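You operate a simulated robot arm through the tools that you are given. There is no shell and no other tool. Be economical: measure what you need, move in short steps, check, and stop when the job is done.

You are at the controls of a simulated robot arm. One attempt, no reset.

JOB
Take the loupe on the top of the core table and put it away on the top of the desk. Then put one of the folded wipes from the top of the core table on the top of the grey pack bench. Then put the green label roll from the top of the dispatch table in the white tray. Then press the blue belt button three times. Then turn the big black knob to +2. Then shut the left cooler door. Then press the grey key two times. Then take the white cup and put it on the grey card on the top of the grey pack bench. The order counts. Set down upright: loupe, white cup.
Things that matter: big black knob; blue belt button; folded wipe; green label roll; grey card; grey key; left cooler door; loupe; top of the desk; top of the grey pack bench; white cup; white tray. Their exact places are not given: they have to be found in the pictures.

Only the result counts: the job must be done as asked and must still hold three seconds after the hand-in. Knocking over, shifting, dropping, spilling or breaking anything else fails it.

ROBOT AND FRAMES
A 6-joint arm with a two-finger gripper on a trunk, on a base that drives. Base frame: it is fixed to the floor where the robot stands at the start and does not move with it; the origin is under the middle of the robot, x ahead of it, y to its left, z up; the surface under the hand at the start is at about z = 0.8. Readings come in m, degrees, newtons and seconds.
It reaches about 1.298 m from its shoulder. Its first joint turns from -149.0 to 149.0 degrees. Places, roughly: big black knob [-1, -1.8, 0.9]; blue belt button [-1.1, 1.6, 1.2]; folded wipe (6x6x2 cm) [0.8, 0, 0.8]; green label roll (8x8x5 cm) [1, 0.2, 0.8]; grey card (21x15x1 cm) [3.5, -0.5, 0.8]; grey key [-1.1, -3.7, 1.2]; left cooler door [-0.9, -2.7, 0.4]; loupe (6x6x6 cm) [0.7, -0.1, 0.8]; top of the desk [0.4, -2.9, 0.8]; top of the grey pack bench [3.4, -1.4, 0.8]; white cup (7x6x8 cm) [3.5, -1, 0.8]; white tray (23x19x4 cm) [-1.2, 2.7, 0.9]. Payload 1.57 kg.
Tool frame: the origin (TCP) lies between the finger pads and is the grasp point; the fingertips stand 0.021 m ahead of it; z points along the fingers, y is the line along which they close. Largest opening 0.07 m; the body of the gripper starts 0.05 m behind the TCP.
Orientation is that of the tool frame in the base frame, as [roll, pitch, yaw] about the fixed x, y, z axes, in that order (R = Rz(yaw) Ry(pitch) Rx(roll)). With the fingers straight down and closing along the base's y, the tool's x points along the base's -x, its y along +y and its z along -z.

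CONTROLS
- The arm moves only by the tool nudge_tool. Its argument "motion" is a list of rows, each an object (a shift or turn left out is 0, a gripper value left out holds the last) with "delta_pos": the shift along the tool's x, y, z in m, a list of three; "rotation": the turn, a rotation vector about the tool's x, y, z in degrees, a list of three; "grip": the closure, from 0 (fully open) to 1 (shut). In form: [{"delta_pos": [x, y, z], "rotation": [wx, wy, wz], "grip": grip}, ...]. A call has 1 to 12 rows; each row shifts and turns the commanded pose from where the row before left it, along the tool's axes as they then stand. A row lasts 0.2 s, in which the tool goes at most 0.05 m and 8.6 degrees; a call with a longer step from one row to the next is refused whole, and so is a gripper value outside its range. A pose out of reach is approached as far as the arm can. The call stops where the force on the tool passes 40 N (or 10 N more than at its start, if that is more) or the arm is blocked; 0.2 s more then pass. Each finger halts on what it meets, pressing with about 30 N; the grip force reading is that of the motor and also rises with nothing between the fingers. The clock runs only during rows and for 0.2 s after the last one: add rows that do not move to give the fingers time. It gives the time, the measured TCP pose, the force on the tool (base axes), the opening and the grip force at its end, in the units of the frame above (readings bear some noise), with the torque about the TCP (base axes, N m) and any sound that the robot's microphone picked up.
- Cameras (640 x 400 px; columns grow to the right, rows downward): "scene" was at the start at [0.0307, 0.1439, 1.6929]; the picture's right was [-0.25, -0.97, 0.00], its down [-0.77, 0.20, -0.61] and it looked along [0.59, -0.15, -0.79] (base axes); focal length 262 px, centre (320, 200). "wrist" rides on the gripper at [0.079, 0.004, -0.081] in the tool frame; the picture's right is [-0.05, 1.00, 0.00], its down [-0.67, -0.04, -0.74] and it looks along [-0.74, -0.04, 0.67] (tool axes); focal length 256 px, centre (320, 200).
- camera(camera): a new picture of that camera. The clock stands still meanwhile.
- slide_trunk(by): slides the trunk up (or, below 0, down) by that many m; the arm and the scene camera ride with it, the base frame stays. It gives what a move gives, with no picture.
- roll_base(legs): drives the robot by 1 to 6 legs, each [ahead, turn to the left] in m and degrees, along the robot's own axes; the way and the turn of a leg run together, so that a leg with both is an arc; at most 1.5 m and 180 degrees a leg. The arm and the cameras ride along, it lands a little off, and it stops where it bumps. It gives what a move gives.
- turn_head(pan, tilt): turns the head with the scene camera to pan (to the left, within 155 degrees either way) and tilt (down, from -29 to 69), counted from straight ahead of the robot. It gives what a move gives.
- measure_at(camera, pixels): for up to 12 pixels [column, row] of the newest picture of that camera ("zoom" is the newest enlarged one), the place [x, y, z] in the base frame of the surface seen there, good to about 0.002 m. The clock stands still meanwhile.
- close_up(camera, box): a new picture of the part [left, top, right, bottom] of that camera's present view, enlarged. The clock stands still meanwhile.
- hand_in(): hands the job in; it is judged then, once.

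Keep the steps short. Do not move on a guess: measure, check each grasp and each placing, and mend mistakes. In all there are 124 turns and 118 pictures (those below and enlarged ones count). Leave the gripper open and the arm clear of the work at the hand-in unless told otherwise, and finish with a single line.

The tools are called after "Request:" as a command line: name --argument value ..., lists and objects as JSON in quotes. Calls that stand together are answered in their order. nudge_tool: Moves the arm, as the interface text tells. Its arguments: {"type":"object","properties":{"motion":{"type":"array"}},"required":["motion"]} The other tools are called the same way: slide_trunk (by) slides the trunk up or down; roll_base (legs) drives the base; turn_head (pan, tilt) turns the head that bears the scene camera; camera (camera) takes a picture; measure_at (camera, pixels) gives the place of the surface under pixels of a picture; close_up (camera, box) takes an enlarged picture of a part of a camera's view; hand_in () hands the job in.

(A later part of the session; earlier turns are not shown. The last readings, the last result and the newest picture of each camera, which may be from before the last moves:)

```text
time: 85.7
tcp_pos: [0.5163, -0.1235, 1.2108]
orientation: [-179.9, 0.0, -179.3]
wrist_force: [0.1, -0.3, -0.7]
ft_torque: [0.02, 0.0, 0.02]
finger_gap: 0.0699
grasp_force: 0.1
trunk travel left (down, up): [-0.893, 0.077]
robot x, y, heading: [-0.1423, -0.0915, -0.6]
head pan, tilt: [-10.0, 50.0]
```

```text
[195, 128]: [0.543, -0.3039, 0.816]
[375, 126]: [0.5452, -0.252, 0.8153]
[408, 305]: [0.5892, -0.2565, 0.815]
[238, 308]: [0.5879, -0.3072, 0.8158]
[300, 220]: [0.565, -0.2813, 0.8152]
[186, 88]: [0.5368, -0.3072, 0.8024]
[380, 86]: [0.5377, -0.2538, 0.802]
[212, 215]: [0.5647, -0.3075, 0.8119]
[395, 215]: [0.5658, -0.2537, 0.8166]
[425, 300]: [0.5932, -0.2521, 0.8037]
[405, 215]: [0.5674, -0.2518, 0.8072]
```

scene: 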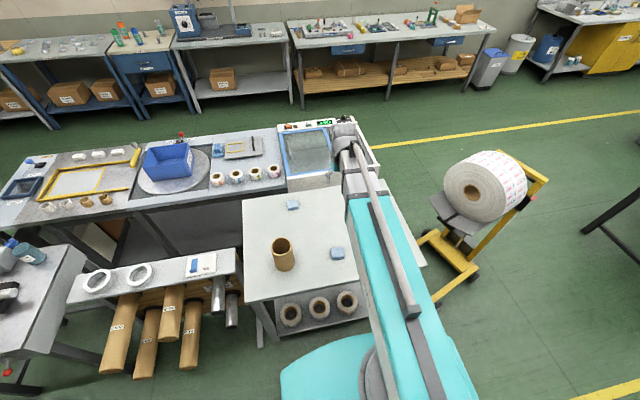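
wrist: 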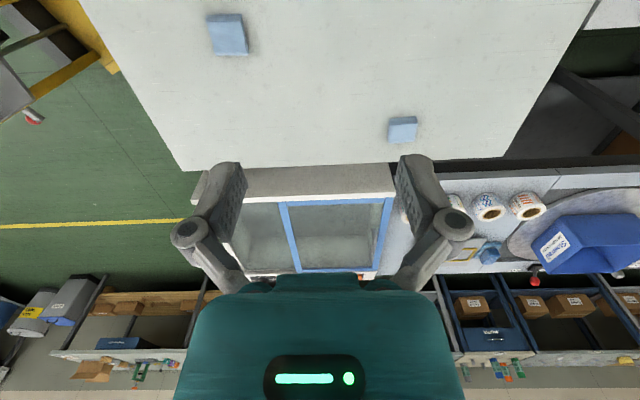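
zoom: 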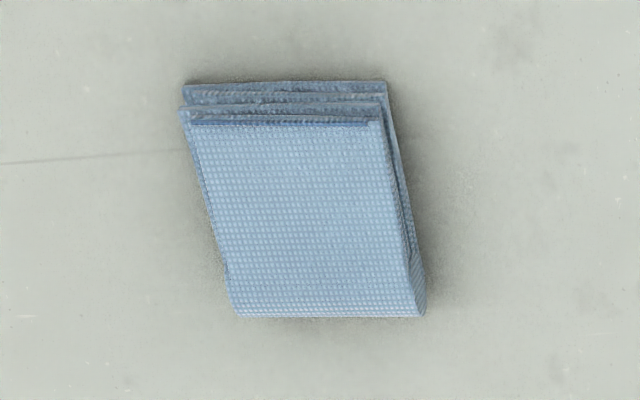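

Wipe centre (0.565, -0.280), 5.5 cm across y, aligned with the axes. I move above it, lower to z 0.90 and check.

Request:
nudge_tool --motion '[{"delta_pos": [-0.0118, -0.0394, 0]}, {"delta_pos": [-0.0118, -0.0394, 0]}, {"delta_pos": [-0.0118, -0.0394, 0]}, {"delta_pos": [-0.0118, -0.0394, 0]}, {}]'

Request:
slide_trunk --by -0.31

Request:
camera --camera "wrist"

Request:
camera --camera "scene"

```text
time: 86.8
tcp_pos: [0.5659, -0.2814, 1.2117]
orientation: [-179.9, 0.0, -179.3]
wrist_force: [0.6, -0.4, -0.5]
ft_torque: [0.01, -0.01, -0.02]
finger_gap: 0.0697
grasp_force: 0.1
trunk travel left (down, up): [-0.893, 0.077]
robot x, y, heading: [-0.1452, -0.0953, -0.7]
head pan, tilt: [-10.0, 50.0]
```

```text
time: 89.9
tcp_pos: [0.5658, -0.2814, 0.9008]
orientation: [-179.9, -0.1, -179.4]
wrist_force: [0.5, 0.4, -0.8]
ft_torque: [0.01, -0.04, 0.01]
finger_gap: 0.0699
grasp_force: 0.0
trunk travel left (down, up): [-0.583, 0.387]
robot x, y, heading: [-0.1453, -0.0943, -0.9]
head pan, tilt: [-10.0, 50.0]
```

```text
83 pictures are left
```

wrist: 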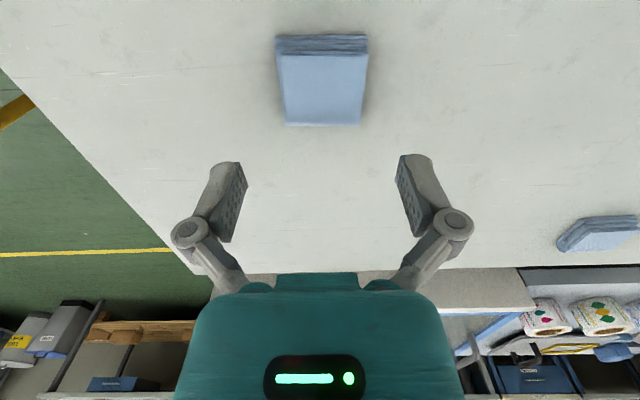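

```text
82 pictures are left
```

scene: 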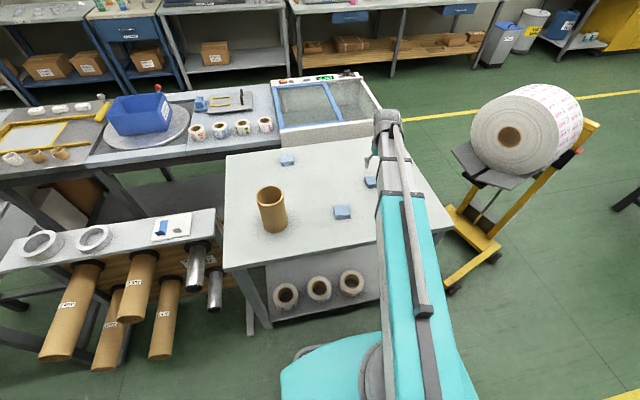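

Aligned. I lower to z 0.825 (tips 4 mm over the table) and close.

Request:
slide_trunk --by -0.076

Request:
nudge_tool --motion '[{"grip": 1}, {}, {}, {}, {}, {}]'

Request:
slide_trunk --by 0.3

Request:
camera --camera "wrist"

```text
time: 91.1
tcp_pos: [0.5656, -0.2824, 0.8252]
orientation: [-180.0, 0.0, -179.3]
wrist_force: [0.1, -0.3, 0.5]
ft_torque: [0.02, 0.01, -0.01]
finger_gap: 0.0701
grasp_force: 0.0
trunk travel left (down, up): [-0.507, 0.463]
robot x, y, heading: [-0.1404, -0.0948, -0.7]
head pan, tilt: [-10.0, 50.0]
```

```text
time: 92.5
tcp_pos: [0.5662, -0.2806, 0.8257]
orientation: [-179.9, 0.0, -179.3]
wrist_force: [1.9, 0.3, 9.4]
ft_torque: [0.01, -0.01, -0.01]
finger_gap: 0.0572
grasp_force: 30.2
trunk travel left (down, up): [-0.507, 0.463]
robot x, y, heading: [-0.1453, -0.0947, -1.0]
head pan, tilt: [-10.0, 50.0]
```

```text
time: 95.5
tcp_pos: [0.5659, -0.2829, 1.1251]
orientation: [-179.9, 0.0, -179.3]
wrist_force: [1.1, -0.5, -0.4]
ft_torque: [-0.01, 0.0, -0.01]
finger_gap: 0.057
grasp_force: 30.0
trunk travel left (down, up): [-0.807, 0.163]
robot x, y, heading: [-0.1446, -0.0894, -0.8]
head pan, tilt: [-10.0, 50.0]
```

```text
81 pictures are left
```

wrist: 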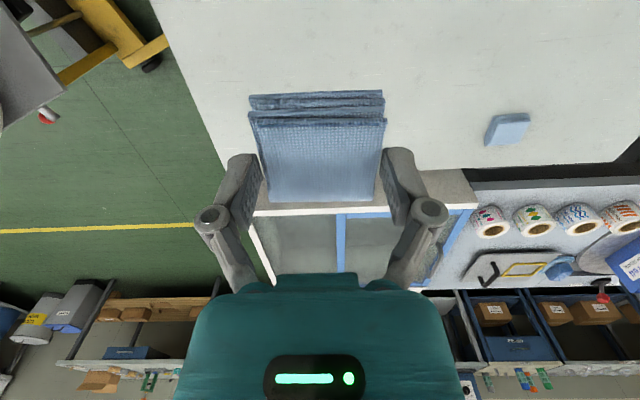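

Wipe held. I measure the trolley's southern edge for the way to the pack bench.

Request:
slide_trunk --by 0.1

Request:
turn_head --pan -50 --tilt 30

Request:
camera --camera "scene"

```text
time: 96.8
tcp_pos: [0.565, -0.2816, 1.2253]
orientation: [-179.8, 0.0, -179.3]
wrist_force: [0.5, 0.1, 0.0]
ft_torque: [0.02, -0.05, 0.02]
finger_gap: 0.0566
grasp_force: 29.9
trunk travel left (down, up): [-0.907, 0.063]
robot x, y, heading: [-0.1469, -0.09, -0.6]
head pan, tilt: [-10.0, 50.0]
```

```text
time: 97.9
tcp_pos: [0.5659, -0.2813, 1.2255]
orientation: [-179.9, 0.0, -179.3]
wrist_force: [1.1, 0.0, 0.2]
ft_torque: [0.0, 0.01, 0.02]
finger_gap: 0.0567
grasp_force: 29.9
trunk travel left (down, up): [-0.907, 0.063]
robot x, y, heading: [-0.1397, -0.0964, -0.7]
head pan, tilt: [-50.0, 30.0]
```

```text
80 pictures are left
```

scene: 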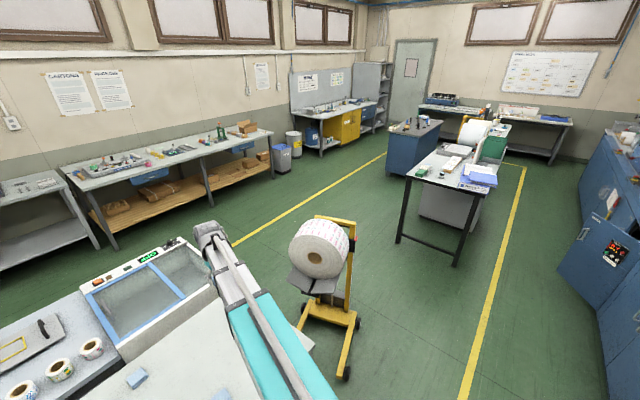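

Request:
measure_at --camera "scene" --pixels '[[352, 225], [352, 260], [347, 375], [360, 318], [70, 170], [270, 130], [150, 168], [200, 150], [115, 245], [276, 178], [398, 240], [388, 170]]'

Request:
close_up --camera "scene" --box '[50, 100, 290, 220]'

```text
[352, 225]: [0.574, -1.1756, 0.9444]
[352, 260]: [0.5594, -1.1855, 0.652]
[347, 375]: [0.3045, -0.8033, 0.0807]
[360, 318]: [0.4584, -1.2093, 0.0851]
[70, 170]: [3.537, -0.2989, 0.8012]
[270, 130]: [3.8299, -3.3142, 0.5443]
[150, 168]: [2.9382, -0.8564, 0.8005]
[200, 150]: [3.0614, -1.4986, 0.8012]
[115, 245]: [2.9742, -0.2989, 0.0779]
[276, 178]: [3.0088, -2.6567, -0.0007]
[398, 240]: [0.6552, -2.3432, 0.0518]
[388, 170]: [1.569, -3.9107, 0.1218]
```

```text
2.67 times, centred on (170, 160) of scene
```

zoom: 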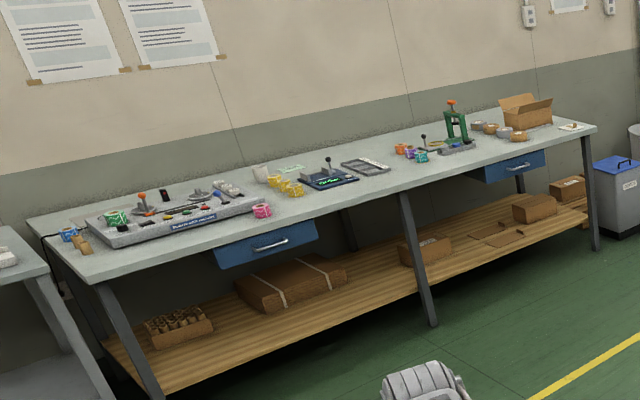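

Bench front edge is at x 2.95, top z 0.80, and the corridor at y -1.75 is clear. I drive there.

Request:
roll_base --legs '[[0, -89.5], [1.5, 0], [0.15, 0], [0, 90], [1.5, 0], [0.75, 0]]'

Request:
turn_head --pan 15 --tilt 30

Request:
camera --camera "scene"

Request:
camera --camera "wrist"

```text
time: 132.7
tcp_pos: [2.8241, -1.9135, 1.2253]
orientation: [-179.9, 0.0, -178.5]
wrist_force: [-0.5, 0.0, -0.3]
ft_torque: [-0.03, 0.03, -0.02]
finger_gap: 0.0567
grasp_force: 29.6
trunk travel left (down, up): [-0.907, 0.063]
robot x, y, heading: [2.1148, -1.7304, -0.1]
head pan, tilt: [-50.0, 30.0]
```

```text
time: 134.0
tcp_pos: [2.824, -1.9133, 1.2255]
orientation: [-179.8, 0.0, -178.6]
wrist_force: [-0.8, 0.5, -0.3]
ft_torque: [0.0, -0.01, 0.0]
finger_gap: 0.0569
grasp_force: 29.7
trunk travel left (down, up): [-0.907, 0.063]
robot x, y, heading: [2.1125, -1.7302, -0.2]
head pan, tilt: [15.0, 30.0]
```

```text
78 pictures are left
```

scene: 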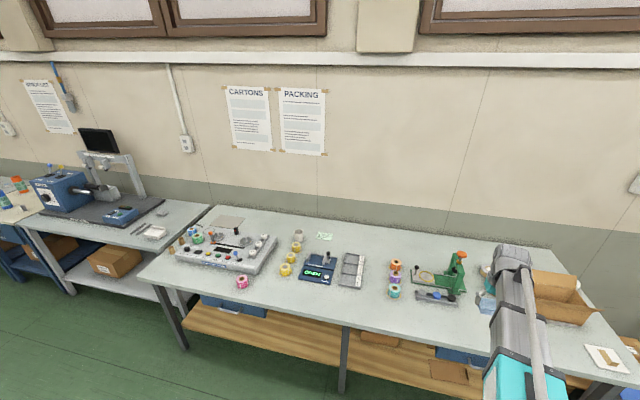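

```text
77 pictures are left
```

wrist: 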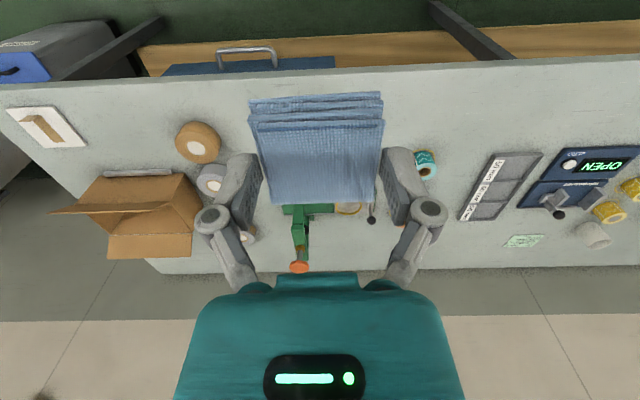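

Request:
measure_at --camera "scene" --pixels '[[340, 305], [380, 315], [430, 325], [360, 330], [420, 345], [350, 285], [393, 293], [435, 300], [225, 223], [298, 236], [240, 282], [470, 335]]'

Request:
close_up --camera "scene" --box '[160, 200, 480, 380]'

```text
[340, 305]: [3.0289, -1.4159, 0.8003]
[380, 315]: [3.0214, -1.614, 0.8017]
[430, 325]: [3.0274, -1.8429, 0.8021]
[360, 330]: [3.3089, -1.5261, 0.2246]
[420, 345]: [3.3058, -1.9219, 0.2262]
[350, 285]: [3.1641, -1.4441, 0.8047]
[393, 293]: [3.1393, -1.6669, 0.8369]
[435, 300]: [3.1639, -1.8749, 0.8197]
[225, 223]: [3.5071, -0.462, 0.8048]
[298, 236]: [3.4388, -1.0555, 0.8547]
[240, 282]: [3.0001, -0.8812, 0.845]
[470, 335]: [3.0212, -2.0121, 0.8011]
```

```text
2.00 times, centred on (320, 290) of scene
```

zoom: 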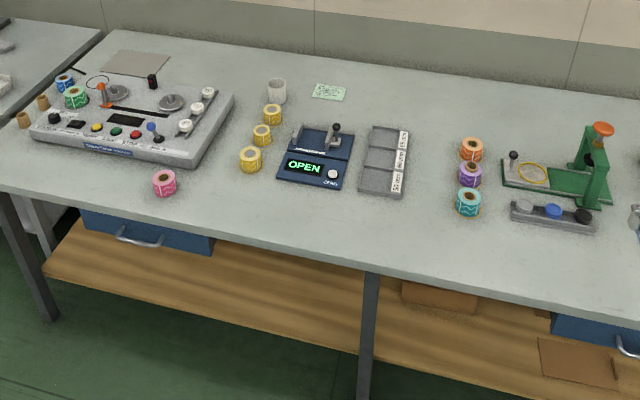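

Free spot (3.03, -1.56) is between the slotted tray and the teal roll. I move over it and lower part way.

Request:
nudge_tool --motion '[{"delta_pos": [-0.0239, 0.0386, 0]}, {"delta_pos": [-0.0239, 0.0386, 0]}, {"delta_pos": [-0.0239, 0.0386, 0]}, {"delta_pos": [-0.0239, 0.0386, 0]}, {"delta_pos": [-0.0239, 0.0386, 0]}, {"delta_pos": [-0.0239, 0.0386, 0]}, {"delta_pos": [-0.0239, 0.0386, 0]}, {"delta_pos": [-0.0239, 0.0386, 0]}, {"delta_pos": [-0.0239, 0.0386, 0]}, {}]'

Request:
slide_trunk --by -0.33

Request:
camera --camera "wrist"

Request:
camera --camera "scene"

```text
time: 136.2
tcp_pos: [3.0294, -1.5593, 1.2264]
orientation: [-179.9, 0.0, -178.6]
wrist_force: [-0.8, 0.2, 0.2]
ft_torque: [0.01, 0.0, 0.02]
finger_gap: 0.0568
grasp_force: 29.6
trunk travel left (down, up): [-0.907, 0.063]
robot x, y, heading: [2.1114, -1.7294, -0.1]
head pan, tilt: [15.0, 30.0]
```

```text
time: 139.5
tcp_pos: [3.0308, -1.5594, 0.8947]
orientation: [-179.9, 0.1, -178.6]
wrist_force: [-0.8, 0.2, 0.0]
ft_torque: [-0.03, 0.0, 0.01]
finger_gap: 0.0566
grasp_force: 29.9
trunk travel left (down, up): [-0.577, 0.393]
robot x, y, heading: [2.1147, -1.7277, -0.2]
head pan, tilt: [15.0, 30.0]
```

```text
75 pictures are left
```

wrist: 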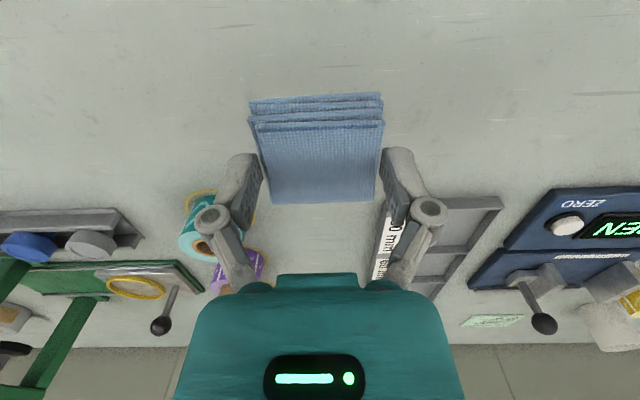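

```text
74 pictures are left
```

scene: 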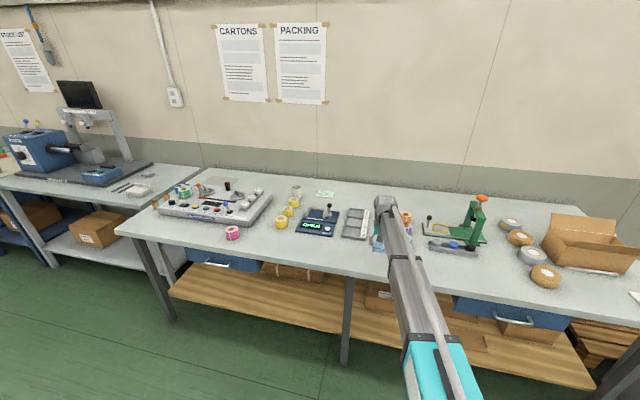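

Request:
slide_trunk --by -0.067

Request:
slide_trunk --by -0.002

```text
time: 140.5
tcp_pos: [3.0306, -1.5586, 0.8281]
orientation: [-179.9, 0.1, -178.6]
wrist_force: [-0.3, 0.6, 0.2]
ft_torque: [-0.02, 0.0, -0.02]
finger_gap: 0.0567
grasp_force: 30.4
trunk travel left (down, up): [-0.51, 0.46]
robot x, y, heading: [2.1069, -1.7319, -0.2]
head pan, tilt: [15.0, 30.0]
```

```text
time: 141.1
tcp_pos: [3.0304, -1.5592, 0.8268]
orientation: [-179.9, 0.0, -178.6]
wrist_force: [0.0, -0.5, 0.2]
ft_torque: [-0.03, 0.01, -0.04]
finger_gap: 0.0565
grasp_force: 29.5
trunk travel left (down, up): [-0.508, 0.462]
robot x, y, heading: [2.1072, -1.7311, -0.4]
head pan, tilt: [15.0, 30.0]
```

The wipe is within 1 mm of the bench. I release and lift.

Request:
nudge_tool --motion '[{"grip": 0}, {}, {}, {}, {}]'

Request:
slide_trunk --by 0.38

Request:
camera --camera "wrist"

Request:
turn_head --pan 125 --tilt 25

Request:
camera --camera "scene"

```text
time: 142.3
tcp_pos: [3.0302, -1.5589, 0.827]
orientation: [-179.9, 0.0, -178.6]
wrist_force: [0.1, -0.8, 0.3]
ft_torque: [0.01, -0.01, -0.03]
finger_gap: 0.07
grasp_force: 0.0
trunk travel left (down, up): [-0.508, 0.462]
robot x, y, heading: [2.1126, -1.7279, 0.1]
head pan, tilt: [15.0, 30.0]
```

```text
time: 145.9
tcp_pos: [3.0308, -1.5579, 1.2073]
orientation: [-179.9, 0.0, -178.5]
wrist_force: [0.1, 0.0, 0.6]
ft_torque: [0.03, 0.05, -0.01]
finger_gap: 0.0701
grasp_force: 0.0
trunk travel left (down, up): [-0.888, 0.082]
robot x, y, heading: [2.1074, -1.7275, -0.2]
head pan, tilt: [15.0, 30.0]
```

```text
73 pictures are left
```

wrist: 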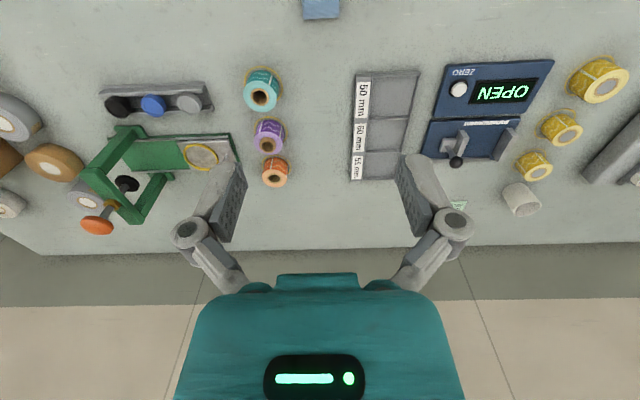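

```text
time: 147.8
tcp_pos: [3.0307, -1.5588, 1.2063]
orientation: [-179.9, 0.0, -178.7]
wrist_force: [0.0, 0.0, -0.7]
ft_torque: [0.01, 0.01, -0.03]
finger_gap: 0.0701
grasp_force: 0.0
trunk travel left (down, up): [-0.888, 0.082]
robot x, y, heading: [2.1119, -1.7347, -0.4]
head pan, tilt: [125.0, 25.0]
```

```text
72 pictures are left
```

scene: 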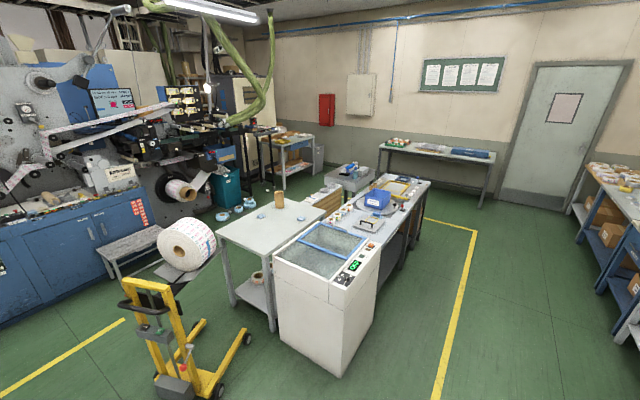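

The wipe lies on the bench. Now I map the aisle around the dispatch table for the label roll and the white tray.

Request:
measure_at --camera "scene" --pixels '[[475, 232], [425, 218], [340, 375], [380, 255], [405, 225], [430, 180], [385, 180], [490, 205], [570, 215], [320, 255], [395, 182], [300, 137]]'

Request:
close_up --camera "scene" --box '[200, 110, 520, 310]'

```text
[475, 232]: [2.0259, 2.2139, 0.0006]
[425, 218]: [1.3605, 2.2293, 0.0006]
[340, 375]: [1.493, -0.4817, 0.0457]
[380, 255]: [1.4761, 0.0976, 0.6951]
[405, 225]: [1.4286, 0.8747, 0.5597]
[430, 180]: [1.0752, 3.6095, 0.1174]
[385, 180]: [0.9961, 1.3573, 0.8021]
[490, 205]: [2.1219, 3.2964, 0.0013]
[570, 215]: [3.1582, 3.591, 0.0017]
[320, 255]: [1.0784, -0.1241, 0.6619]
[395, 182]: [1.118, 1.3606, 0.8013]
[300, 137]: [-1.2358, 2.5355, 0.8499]
```

```text
2.00 times, centred on (360, 210) of scene
```

zoom: 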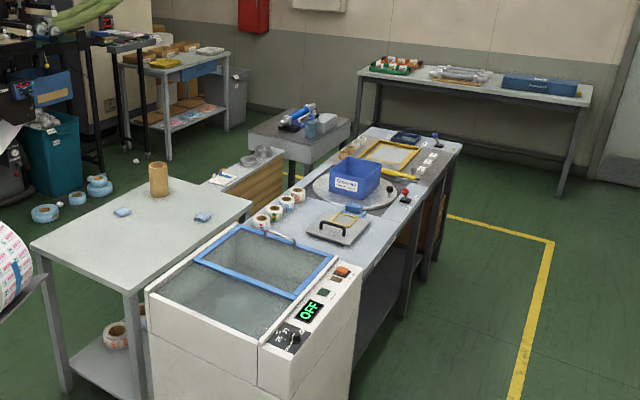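

I retract the hand, drive up the aisle beside the dispatch table and turn to face it.

Request:
nudge_tool --motion '[{"delta_pos": [0.037, -0.032, 0]}, {"delta_pos": [0.037, -0.032, 0]}, {"delta_pos": [0.037, -0.032, 0]}, {"delta_pos": [0.037, -0.032, 0]}, {"delta_pos": [0.037, -0.032, 0]}, {}]'

Request:
roll_base --legs '[[0, 90], [1.5, 0], [0.47, 0], [0, 90]]'

Request:
turn_head --pan -15 --tilt 40

Request:
camera --camera "scene"

Request:
camera --camera "wrist"

```text
time: 149.2
tcp_pos: [2.849, -1.725, 1.2058]
orientation: [-179.9, -0.1, -178.5]
wrist_force: [0.3, 0.1, -0.4]
ft_torque: [0.01, 0.01, 0.0]
finger_gap: 0.07
grasp_force: 0.1
trunk travel left (down, up): [-0.888, 0.082]
robot x, y, heading: [2.113, -1.7329, -0.0]
head pan, tilt: [125.0, 25.0]
```

```text
time: 172.8
tcp_pos: [1.3462, 0.236, 1.2058]
orientation: [-179.8, 0.0, 2.3]
wrist_force: [-0.6, 0.0, -0.9]
ft_torque: [0.01, 0.02, -0.02]
finger_gap: 0.0699
grasp_force: 0.1
trunk travel left (down, up): [-0.888, 0.082]
robot x, y, heading: [2.0833, 0.2993, -179.8]
head pan, tilt: [125.0, 25.0]
```

```text
time: 175.0
tcp_pos: [1.3472, 0.2366, 1.2065]
orientation: [-179.9, -0.1, 2.4]
wrist_force: [-0.8, 0.6, 0.0]
ft_torque: [0.03, 0.01, -0.02]
finger_gap: 0.0699
grasp_force: 0.1
trunk travel left (down, up): [-0.888, 0.082]
robot x, y, heading: [2.0845, 0.3, -179.8]
head pan, tilt: [-15.0, 40.0]
```

```text
70 pictures are left
```

scene: 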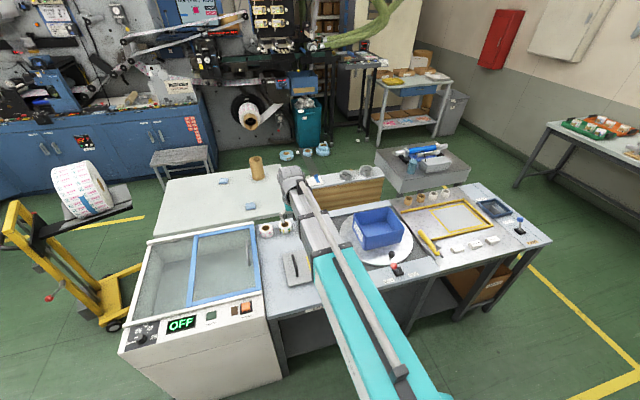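

```text
69 pictures are left
```

wrist: 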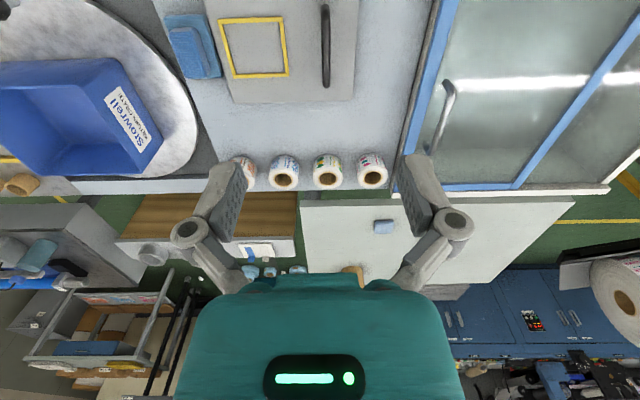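

Request:
close_up --camera "wrist" --box '[220, 130, 420, 210]'

Request:
measure_at --camera "zoom" --pixels '[[345, 155], [300, 130], [345, 90], [390, 130], [345, 180], [310, 150], [380, 150], [470, 150], [215, 150], [295, 100], [385, 95]]'

```text
3.20 times, centred on (320, 170) of wrist
```

zoom: 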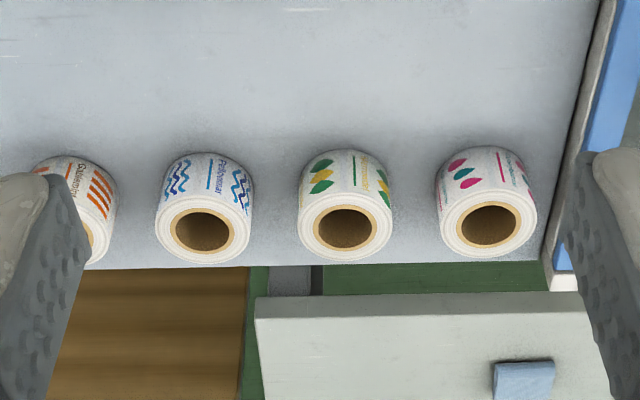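

```text
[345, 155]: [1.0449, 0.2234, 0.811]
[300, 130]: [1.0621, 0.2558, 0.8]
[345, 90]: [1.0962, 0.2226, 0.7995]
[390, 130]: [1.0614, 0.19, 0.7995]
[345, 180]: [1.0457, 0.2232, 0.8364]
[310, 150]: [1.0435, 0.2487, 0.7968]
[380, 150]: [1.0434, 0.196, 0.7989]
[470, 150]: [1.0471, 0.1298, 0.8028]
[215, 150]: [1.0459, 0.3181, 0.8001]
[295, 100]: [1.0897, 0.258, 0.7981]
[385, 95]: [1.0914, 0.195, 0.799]
```

Request:
measure_at --camera "zoom" --pixels '[[305, 226], [386, 226], [345, 195], [345, 256], [300, 225], [392, 225], [345, 230], [322, 228], [368, 228], [345, 210], [345, 245]]'

Request:
close_up --camera "wrist" --box '[300, 140, 360, 200]'

```text
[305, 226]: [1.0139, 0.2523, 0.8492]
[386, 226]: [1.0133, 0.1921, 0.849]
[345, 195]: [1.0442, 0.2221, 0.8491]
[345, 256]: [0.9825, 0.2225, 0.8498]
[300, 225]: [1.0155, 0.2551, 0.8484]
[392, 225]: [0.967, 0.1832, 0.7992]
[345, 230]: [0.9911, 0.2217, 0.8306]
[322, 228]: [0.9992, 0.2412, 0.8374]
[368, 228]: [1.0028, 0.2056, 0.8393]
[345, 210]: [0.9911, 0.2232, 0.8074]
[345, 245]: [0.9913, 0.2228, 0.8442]
```

```text
6.67 times, centred on (330, 170) of wrist
```

zoom: 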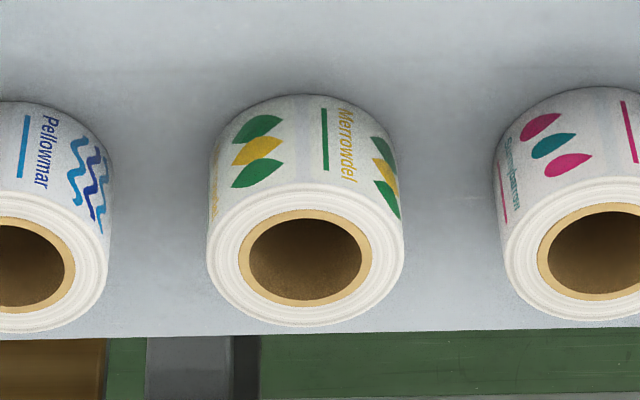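

Green roll ("Merrowdel", yellow-green): centre (1.0135, 0.2225), outer radius 0.0325, hole radius about 0.021, top 0.849. Since 6.5 cm is tight for the 7 cm opening, I grip its wall with one finger in the hole: TCP at y 0.1955, opening about 0.042.

Request:
nudge_tool --motion '[{"delta_pos": [-0.0419, 0.0034, 0], "grip": 0.4}, {"delta_pos": [-0.0419, 0.0034, 0]}, {"delta_pos": [-0.0419, 0.0034, 0]}, {"delta_pos": [-0.0419, 0.0034, 0]}, {"delta_pos": [-0.0419, 0.0034, 0]}, {"delta_pos": [-0.0419, 0.0034, 0]}, {"delta_pos": [-0.0419, 0.0034, 0]}, {"delta_pos": [-0.0419, 0.0034, 0]}, {}]'

Request:
slide_trunk --by -0.31

Request:
camera --camera "wrist"

Request:
close_up --camera "scene" --box '[220, 160, 380, 260]'

```text
time: 177.0
tcp_pos: [1.013, 0.1949, 1.2071]
orientation: [-179.8, 0.0, 2.3]
wrist_force: [0.1, 1.1, -0.9]
ft_torque: [-0.03, 0.04, -0.01]
finger_gap: 0.042
grasp_force: 0.1
trunk travel left (down, up): [-0.888, 0.082]
robot x, y, heading: [2.0841, 0.2953, -179.8]
head pan, tilt: [-15.0, 40.0]
```

```text
time: 180.1
tcp_pos: [1.0128, 0.1961, 0.8969]
orientation: [-179.9, 0.0, 2.3]
wrist_force: [0.4, -0.2, 0.6]
ft_torque: [0.01, 0.0, -0.02]
finger_gap: 0.0419
grasp_force: 0.0
trunk travel left (down, up): [-0.578, 0.392]
robot x, y, heading: [2.0862, 0.3001, -179.7]
head pan, tilt: [-15.0, 40.0]
```

```text
66 pictures are left
```

wrist: 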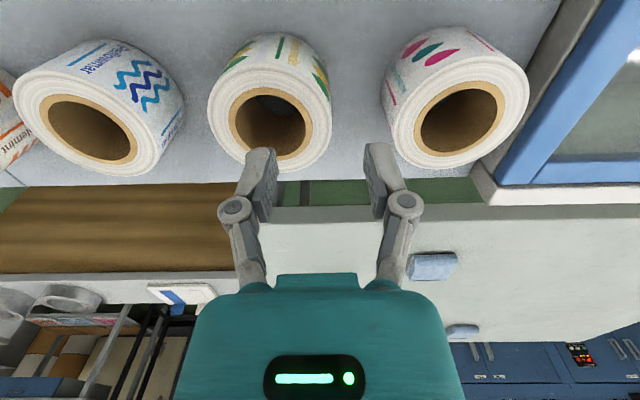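

```text
4.00 times, centred on (300, 210) of scene
```

zoom: 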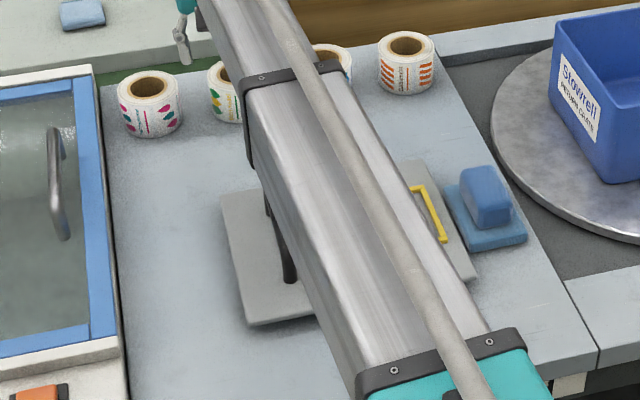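

Request:
measure_at --camera "wrist" --pixels '[[214, 118], [329, 120], [270, 87], [272, 168], [233, 118], [309, 120], [385, 108], [320, 120], [222, 118]]'

```text
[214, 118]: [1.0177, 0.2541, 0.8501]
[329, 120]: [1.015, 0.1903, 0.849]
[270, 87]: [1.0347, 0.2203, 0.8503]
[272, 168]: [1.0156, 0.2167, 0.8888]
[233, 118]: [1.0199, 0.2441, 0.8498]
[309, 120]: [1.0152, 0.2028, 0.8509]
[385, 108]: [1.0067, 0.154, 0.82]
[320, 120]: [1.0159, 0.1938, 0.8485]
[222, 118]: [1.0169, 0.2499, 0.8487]
```

Wall spans y 0.190 to 0.2025; TCP y 0.196 is on it and the inner finger falls mid-hole. Lower and close.

Request:
slide_trunk --by -0.067

Request:
nudge_tool --motion '[{"grip": 1}, {}, {}, {}, {}]'

Request:
slide_trunk --by 0.1

Request:
camera --camera "wrist"

```text
time: 181.2
tcp_pos: [1.0133, 0.1959, 0.8287]
orientation: [-179.9, 0.0, 2.2]
wrist_force: [-0.8, 0.9, -0.5]
ft_torque: [0.02, 0.03, 0.0]
finger_gap: 0.042
grasp_force: 0.0
trunk travel left (down, up): [-0.511, 0.459]
robot x, y, heading: [2.084, 0.3025, -179.5]
head pan, tilt: [-15.0, 40.0]
```

```text
time: 182.3
tcp_pos: [1.0131, 0.1956, 0.8296]
orientation: [-179.9, 0.0, 2.2]
wrist_force: [-0.7, 0.1, 1.0]
ft_torque: [-0.01, -0.04, 0.0]
finger_gap: 0.016
grasp_force: 29.9
trunk travel left (down, up): [-0.511, 0.459]
robot x, y, heading: [2.0807, 0.3048, -179.7]
head pan, tilt: [-15.0, 40.0]
```

```text
time: 183.7
tcp_pos: [1.0119, 0.1951, 0.9291]
orientation: [-179.9, 0.0, 2.4]
wrist_force: [-0.1, -0.3, -1.7]
ft_torque: [-0.05, 0.02, 0.03]
finger_gap: 0.0161
grasp_force: 29.7
trunk travel left (down, up): [-0.611, 0.359]
robot x, y, heading: [2.0813, 0.3026, -179.7]
head pan, tilt: [-15.0, 40.0]
```

```text
64 pictures are left
```

wrist: 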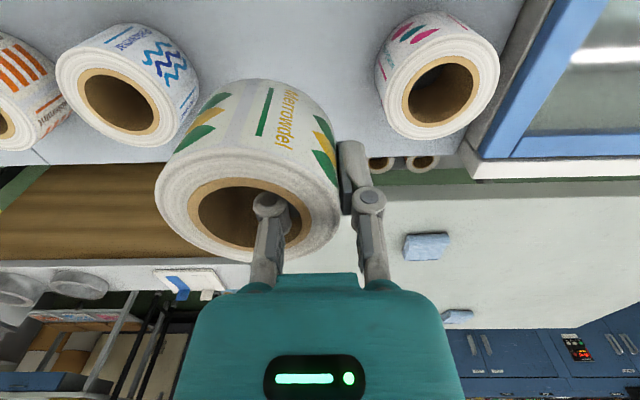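

Held clear of the others. I raise fully, retract, and drive north and around the dispatch table end.

Request:
slide_trunk --by 0.3

Request:
nudge_tool --motion '[{"delta_pos": [0.0419, 0, 0]}, {"delta_pos": [0.0419, 0, 0]}, {"delta_pos": [0.0419, 0, 0]}, {"delta_pos": [0.0419, 0, 0]}, {"delta_pos": [0.0419, 0, 0]}, {"delta_pos": [0.0419, 0, 0]}, {"delta_pos": [0.0419, 0, 0]}, {"delta_pos": [0.0419, 0, 0]}, {}]'

Request:
roll_base --legs '[[0, -90], [1.5, 0], [0.65, 0], [0, 90]]'

Request:
turn_head --pan 0 --tilt 30

Request:
camera --camera "scene"

```text
time: 186.7
tcp_pos: [1.0121, 0.1952, 1.2286]
orientation: [-179.9, 0.0, 2.2]
wrist_force: [-0.1, -0.1, -0.9]
ft_torque: [-0.05, -0.01, 0.02]
finger_gap: 0.016
grasp_force: 29.6
trunk travel left (down, up): [-0.911, 0.059]
robot x, y, heading: [2.0846, 0.2976, -179.7]
head pan, tilt: [-15.0, 40.0]
```

```text
time: 188.7
tcp_pos: [1.3471, 0.2078, 1.2292]
orientation: [-179.8, 0.1, 2.4]
wrist_force: [0.2, 0.7, -0.9]
ft_torque: [-0.04, 0.02, 0.0]
finger_gap: 0.0159
grasp_force: 29.7
trunk travel left (down, up): [-0.911, 0.059]
robot x, y, heading: [2.0838, 0.3029, -179.8]
head pan, tilt: [-15.0, 40.0]
```

```text
time: 213.2
tcp_pos: [1.3468, 2.3615, 1.2289]
orientation: [-179.9, -0.1, 2.6]
wrist_force: [0.2, 0.7, -1.7]
ft_torque: [-0.04, -0.01, -0.01]
finger_gap: 0.0153
grasp_force: 30.3
trunk travel left (down, up): [-0.911, 0.059]
robot x, y, heading: [2.0834, 2.5021, -179.7]
head pan, tilt: [-15.0, 40.0]
```

```text
time: 214.0
tcp_pos: [1.3481, 2.3627, 1.2289]
orientation: [-179.9, 0.0, 2.7]
wrist_force: [-0.4, -0.1, -0.8]
ft_torque: [-0.03, 0.0, 0.01]
finger_gap: 0.0159
grasp_force: 30.2
trunk travel left (down, up): [-0.911, 0.059]
robot x, y, heading: [2.0836, 2.5066, -179.8]
head pan, tilt: [0.0, 30.0]
```

```text
63 pictures are left
```

scene: 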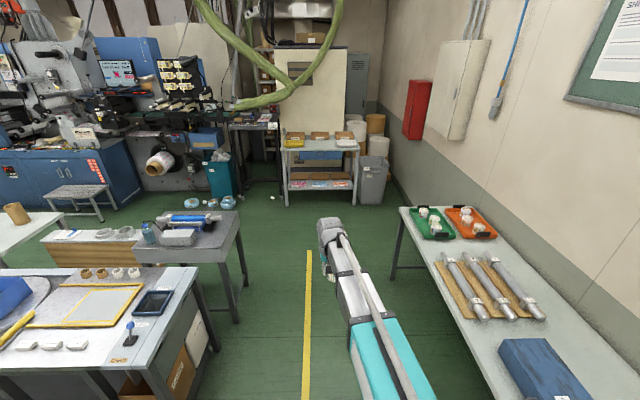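

Request:
close_up --camera "scene" --box '[180, 90, 420, 230]'

Request:
measure_at --camera "scene" --pixels '[[286, 145], [357, 148], [290, 205], [353, 203], [242, 287], [402, 210], [345, 142], [392, 275], [205, 320], [228, 190], [275, 197], [370, 205]]'

```text
2.67 times, centred on (300, 160) of scene
```

zoom: 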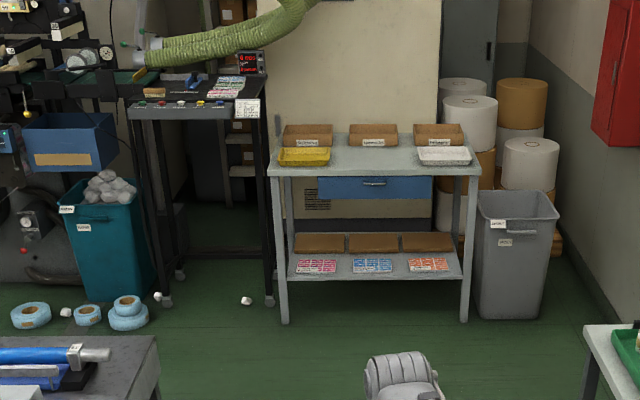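

```text
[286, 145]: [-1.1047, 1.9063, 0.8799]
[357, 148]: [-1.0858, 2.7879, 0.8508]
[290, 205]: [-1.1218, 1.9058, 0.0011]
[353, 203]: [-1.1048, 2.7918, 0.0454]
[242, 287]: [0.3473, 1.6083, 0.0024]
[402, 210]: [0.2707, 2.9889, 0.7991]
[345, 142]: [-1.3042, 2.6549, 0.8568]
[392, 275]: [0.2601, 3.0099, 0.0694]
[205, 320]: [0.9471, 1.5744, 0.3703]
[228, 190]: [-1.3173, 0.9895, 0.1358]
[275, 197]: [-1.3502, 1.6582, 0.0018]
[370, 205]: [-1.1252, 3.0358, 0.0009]
```

Request:
roll_base --legs '[[0, 5], [1.5, 0], [0.75, 0], [0, -5]]'

Request:
turn_head --pan 5 --tilt 35

Request:
camera --camera "scene"

Request:
camera --camera "wrist"

```text
time: 228.8
tcp_pos: [-0.8861, 2.1487, 1.2302]
orientation: [-179.9, 0.0, 2.8]
wrist_force: [0.3, -0.4, -1.9]
ft_torque: [-0.01, 0.01, -0.01]
finger_gap: 0.0154
grasp_force: 30.1
trunk travel left (down, up): [-0.911, 0.059]
robot x, y, heading: [-0.1522, 2.2919, -179.3]
head pan, tilt: [0.0, 30.0]
```

```text
time: 229.5
tcp_pos: [-0.8865, 2.148, 1.2288]
orientation: [180.0, -0.1, 2.8]
wrist_force: [0.1, -0.5, -1.0]
ft_torque: [-0.04, -0.01, 0.01]
finger_gap: 0.0154
grasp_force: 30.3
trunk travel left (down, up): [-0.911, 0.059]
robot x, y, heading: [-0.1487, 2.2853, -179.0]
head pan, tilt: [5.0, 35.0]
```

```text
61 pictures are left
```

scene: 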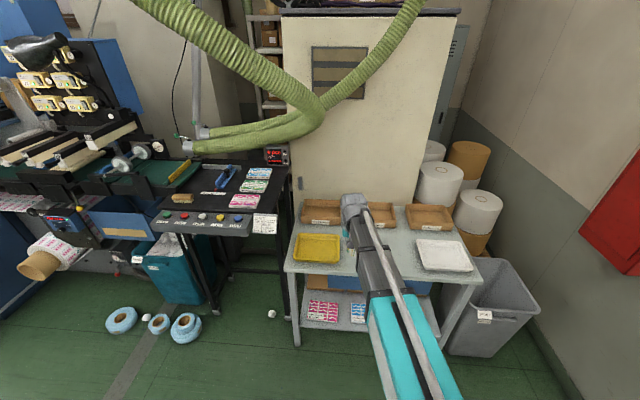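

```text
60 pictures are left
```

wrist: 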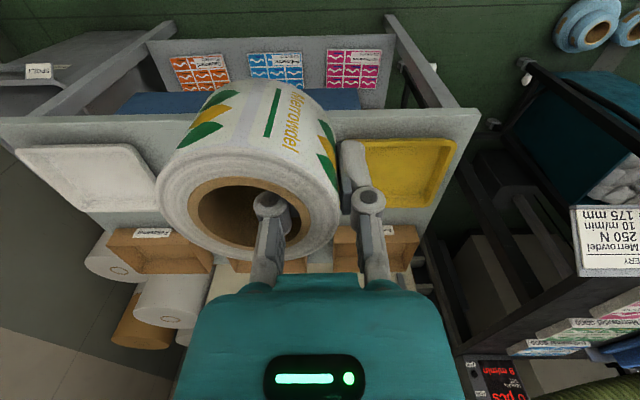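

Request:
measure_at --camera "scene" --pixels '[[443, 255], [418, 240], [460, 242], [472, 268], [425, 268], [355, 215], [430, 218], [237, 217], [203, 215], [219, 217], [184, 214], [169, 214]]'

Request:
close_up --camera "scene" --box '[130, 150, 310, 260]'

```text
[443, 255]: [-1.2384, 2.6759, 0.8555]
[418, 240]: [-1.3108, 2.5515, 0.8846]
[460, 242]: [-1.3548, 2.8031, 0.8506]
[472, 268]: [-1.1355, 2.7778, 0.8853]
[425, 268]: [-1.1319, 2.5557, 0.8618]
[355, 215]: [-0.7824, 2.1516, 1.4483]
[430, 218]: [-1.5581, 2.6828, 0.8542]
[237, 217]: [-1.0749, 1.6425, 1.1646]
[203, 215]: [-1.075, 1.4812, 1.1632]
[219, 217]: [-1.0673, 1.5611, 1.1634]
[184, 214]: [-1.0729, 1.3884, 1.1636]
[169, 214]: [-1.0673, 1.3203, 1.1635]
```

```text
3.56 times, centred on (220, 205) of scene
```

zoom: 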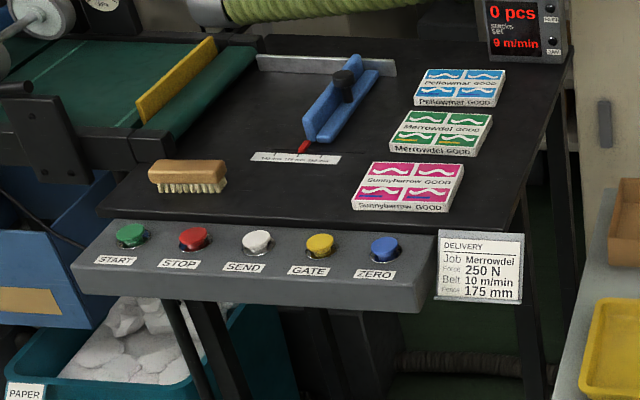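

Blue button "ZERO" at (-1.075, 1.6425, 1.1646). White tray: centre (-1.235, 2.67), floor z 0.8555, rim 0.885. I check how far the green hose is from the arm's path.

Request:
measure_at --camera "scene" --pixels '[[315, 115], [320, 90], [290, 130], [380, 60], [200, 147], [320, 205], [380, 205], [277, 157]]'

Request:
slide_trunk --by -0.1

Request:
nudge_tool --motion '[{"delta_pos": [-0.0227, -0.03655, 0]}, {"delta_pos": [-0.0227, -0.03655, 0]}, {"delta_pos": [-0.0227, -0.03655, 0]}, {"delta_pos": [-0.0227, -0.03655, 0]}, {"delta_pos": [-0.0227, -0.03655, 0]}, {"delta_pos": [-0.0227, -0.03655, 0]}, {"delta_pos": [-0.0227, -0.03655, 0]}]'

Request:
nudge_tool --motion '[{"delta_pos": [-0.0227, -0.03655, 0]}, {"delta_pos": [-0.0227, -0.03655, 0]}, {"delta_pos": [-0.0227, -0.03655, 0]}, {"delta_pos": [-0.0227, -0.03655, 0]}, {"delta_pos": [-0.0227, -0.03655, 0]}, {"delta_pos": [-0.0227, -0.03655, 0]}, {"delta_pos": [-0.0227, -0.03655, 0]}, {}]'

Request:
camera --camera "wrist"

Request:
camera --camera "scene"

```text
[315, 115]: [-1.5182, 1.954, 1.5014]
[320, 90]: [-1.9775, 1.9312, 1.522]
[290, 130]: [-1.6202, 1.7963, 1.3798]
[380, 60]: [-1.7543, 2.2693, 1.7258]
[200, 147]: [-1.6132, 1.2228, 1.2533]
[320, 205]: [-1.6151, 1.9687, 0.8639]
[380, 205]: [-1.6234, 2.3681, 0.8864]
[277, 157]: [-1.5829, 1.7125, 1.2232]
```

```text
time: 230.8
tcp_pos: [-0.886, 2.1478, 1.1299]
orientation: [-179.9, 0.0, 2.8]
wrist_force: [0.1, -0.5, -1.2]
ft_torque: [-0.09, -0.03, -0.04]
finger_gap: 0.0156
grasp_force: 30.2
trunk travel left (down, up): [-0.811, 0.159]
robot x, y, heading: [-0.1529, 2.2915, -179.1]
head pan, tilt: [5.0, 35.0]
```

```text
time: 232.4
tcp_pos: [-1.0574, 2.3973, 1.1285]
orientation: [-179.8, 0.0, 2.9]
wrist_force: [0.5, -0.8, -0.7]
ft_torque: [-0.01, -0.02, 0.0]
finger_gap: 0.0156
grasp_force: 29.7
trunk travel left (down, up): [-0.811, 0.159]
robot x, y, heading: [-0.1552, 2.2875, -179.1]
head pan, tilt: [5.0, 35.0]
```

```text
time: 234.2
tcp_pos: [-1.2276, 2.6436, 1.1297]
orientation: [-179.9, -0.2, 2.8]
wrist_force: [1.5, -0.1, -1.4]
ft_torque: [0.01, 0.02, 0.04]
finger_gap: 0.0153
grasp_force: 30.2
trunk travel left (down, up): [-0.811, 0.159]
robot x, y, heading: [-0.1473, 2.2926, -179.6]
head pan, tilt: [5.0, 35.0]
```

```text
58 pictures are left
```

wrist: 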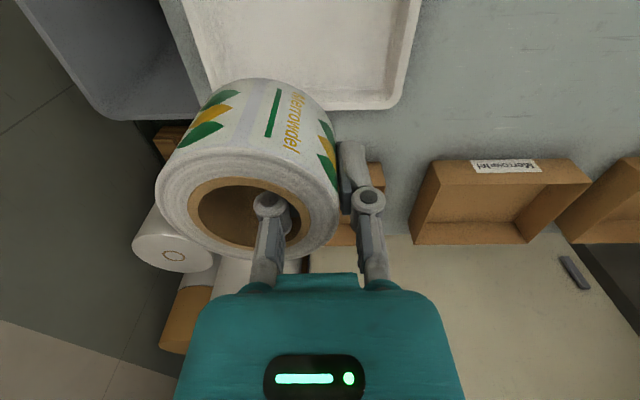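

```text
57 pictures are left
```

scene: 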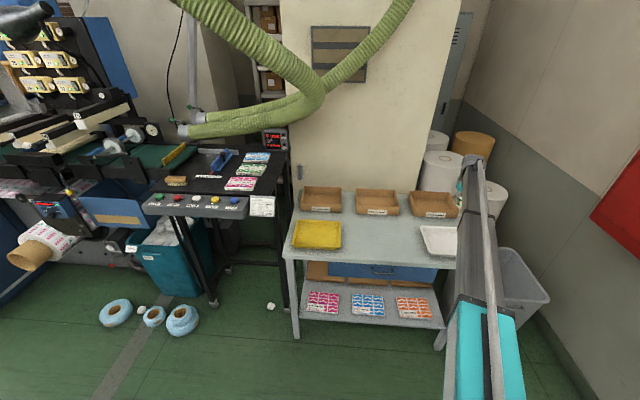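

Over the tray. Lower to about 4 cm short and check.

Request:
slide_trunk --by -0.2

Request:
camera --camera "wrist"

Request:
measure_at --camera "wrist" --pixels '[[300, 30], [350, 60], [150, 60], [400, 100], [250, 10], [420, 230]]'

```text
time: 236.4
tcp_pos: [-1.2263, 2.6433, 0.9287]
orientation: [-179.9, 0.1, 2.8]
wrist_force: [-0.7, -0.8, -2.3]
ft_torque: [0.0, 0.0, -0.01]
finger_gap: 0.0155
grasp_force: 30.2
trunk travel left (down, up): [-0.611, 0.359]
robot x, y, heading: [-0.1506, 2.2835, -179.2]
head pan, tilt: [5.0, 35.0]
```

```text
56 pictures are left
```

wrist: 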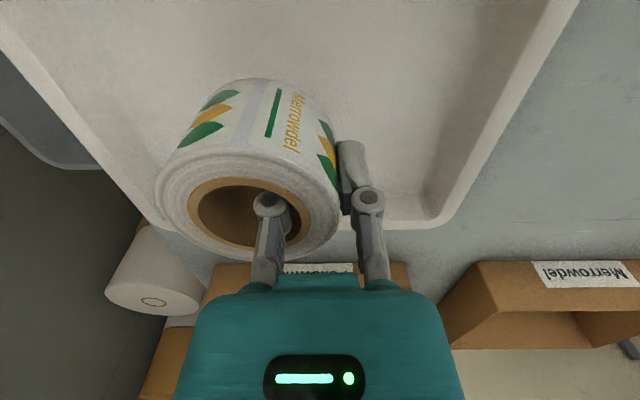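

```text
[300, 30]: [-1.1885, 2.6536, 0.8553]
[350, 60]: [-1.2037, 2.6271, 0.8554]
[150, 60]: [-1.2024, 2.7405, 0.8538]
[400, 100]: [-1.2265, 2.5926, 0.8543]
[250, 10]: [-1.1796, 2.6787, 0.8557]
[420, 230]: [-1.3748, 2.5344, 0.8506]
```

Request:
slide_trunk --by -0.0425

Request:
nudge_tool --motion '[{"grip": 0.4}, {}, {}, {}]'

Request:
slide_trunk --by 0.3

Request:
camera --camera "wrist"

```text
time: 237.2
tcp_pos: [-1.2266, 2.6432, 0.8864]
orientation: [-180.0, 0.0, 2.7]
wrist_force: [-0.5, 0.3, -1.3]
ft_torque: [-0.01, -0.01, -0.01]
finger_gap: 0.0155
grasp_force: 30.0
trunk travel left (down, up): [-0.568, 0.402]
robot x, y, heading: [-0.1535, 2.2917, -179.3]
head pan, tilt: [5.0, 35.0]
```

```text
time: 238.2
tcp_pos: [-1.2268, 2.6427, 0.8859]
orientation: [-179.9, 0.1, 2.8]
wrist_force: [0.2, -0.4, -1.6]
ft_torque: [0.03, 0.0, -0.01]
finger_gap: 0.0419
grasp_force: 0.1
trunk travel left (down, up): [-0.568, 0.402]
robot x, y, heading: [-0.154, 2.2885, -179.3]
head pan, tilt: [5.0, 35.0]
```

```text
time: 241.2
tcp_pos: [-1.227, 2.6428, 1.1863]
orientation: [-179.9, 0.0, 2.7]
wrist_force: [0.1, -0.3, -0.1]
ft_torque: [-0.04, -0.03, -0.05]
finger_gap: 0.042
grasp_force: 0.0
trunk travel left (down, up): [-0.868, 0.102]
robot x, y, heading: [-0.1516, 2.2883, -179.3]
head pan, tilt: [5.0, 35.0]
```

```text
55 pictures are left
```

wrist: 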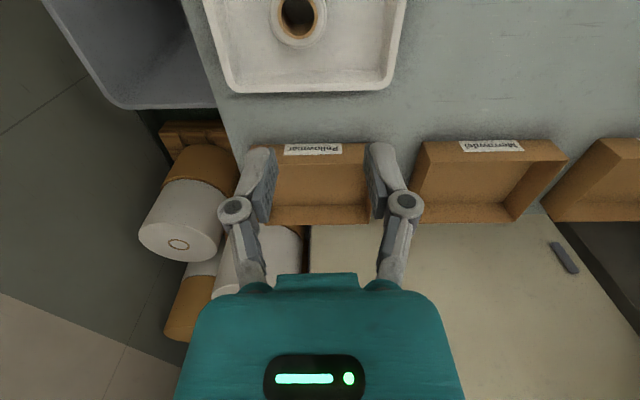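

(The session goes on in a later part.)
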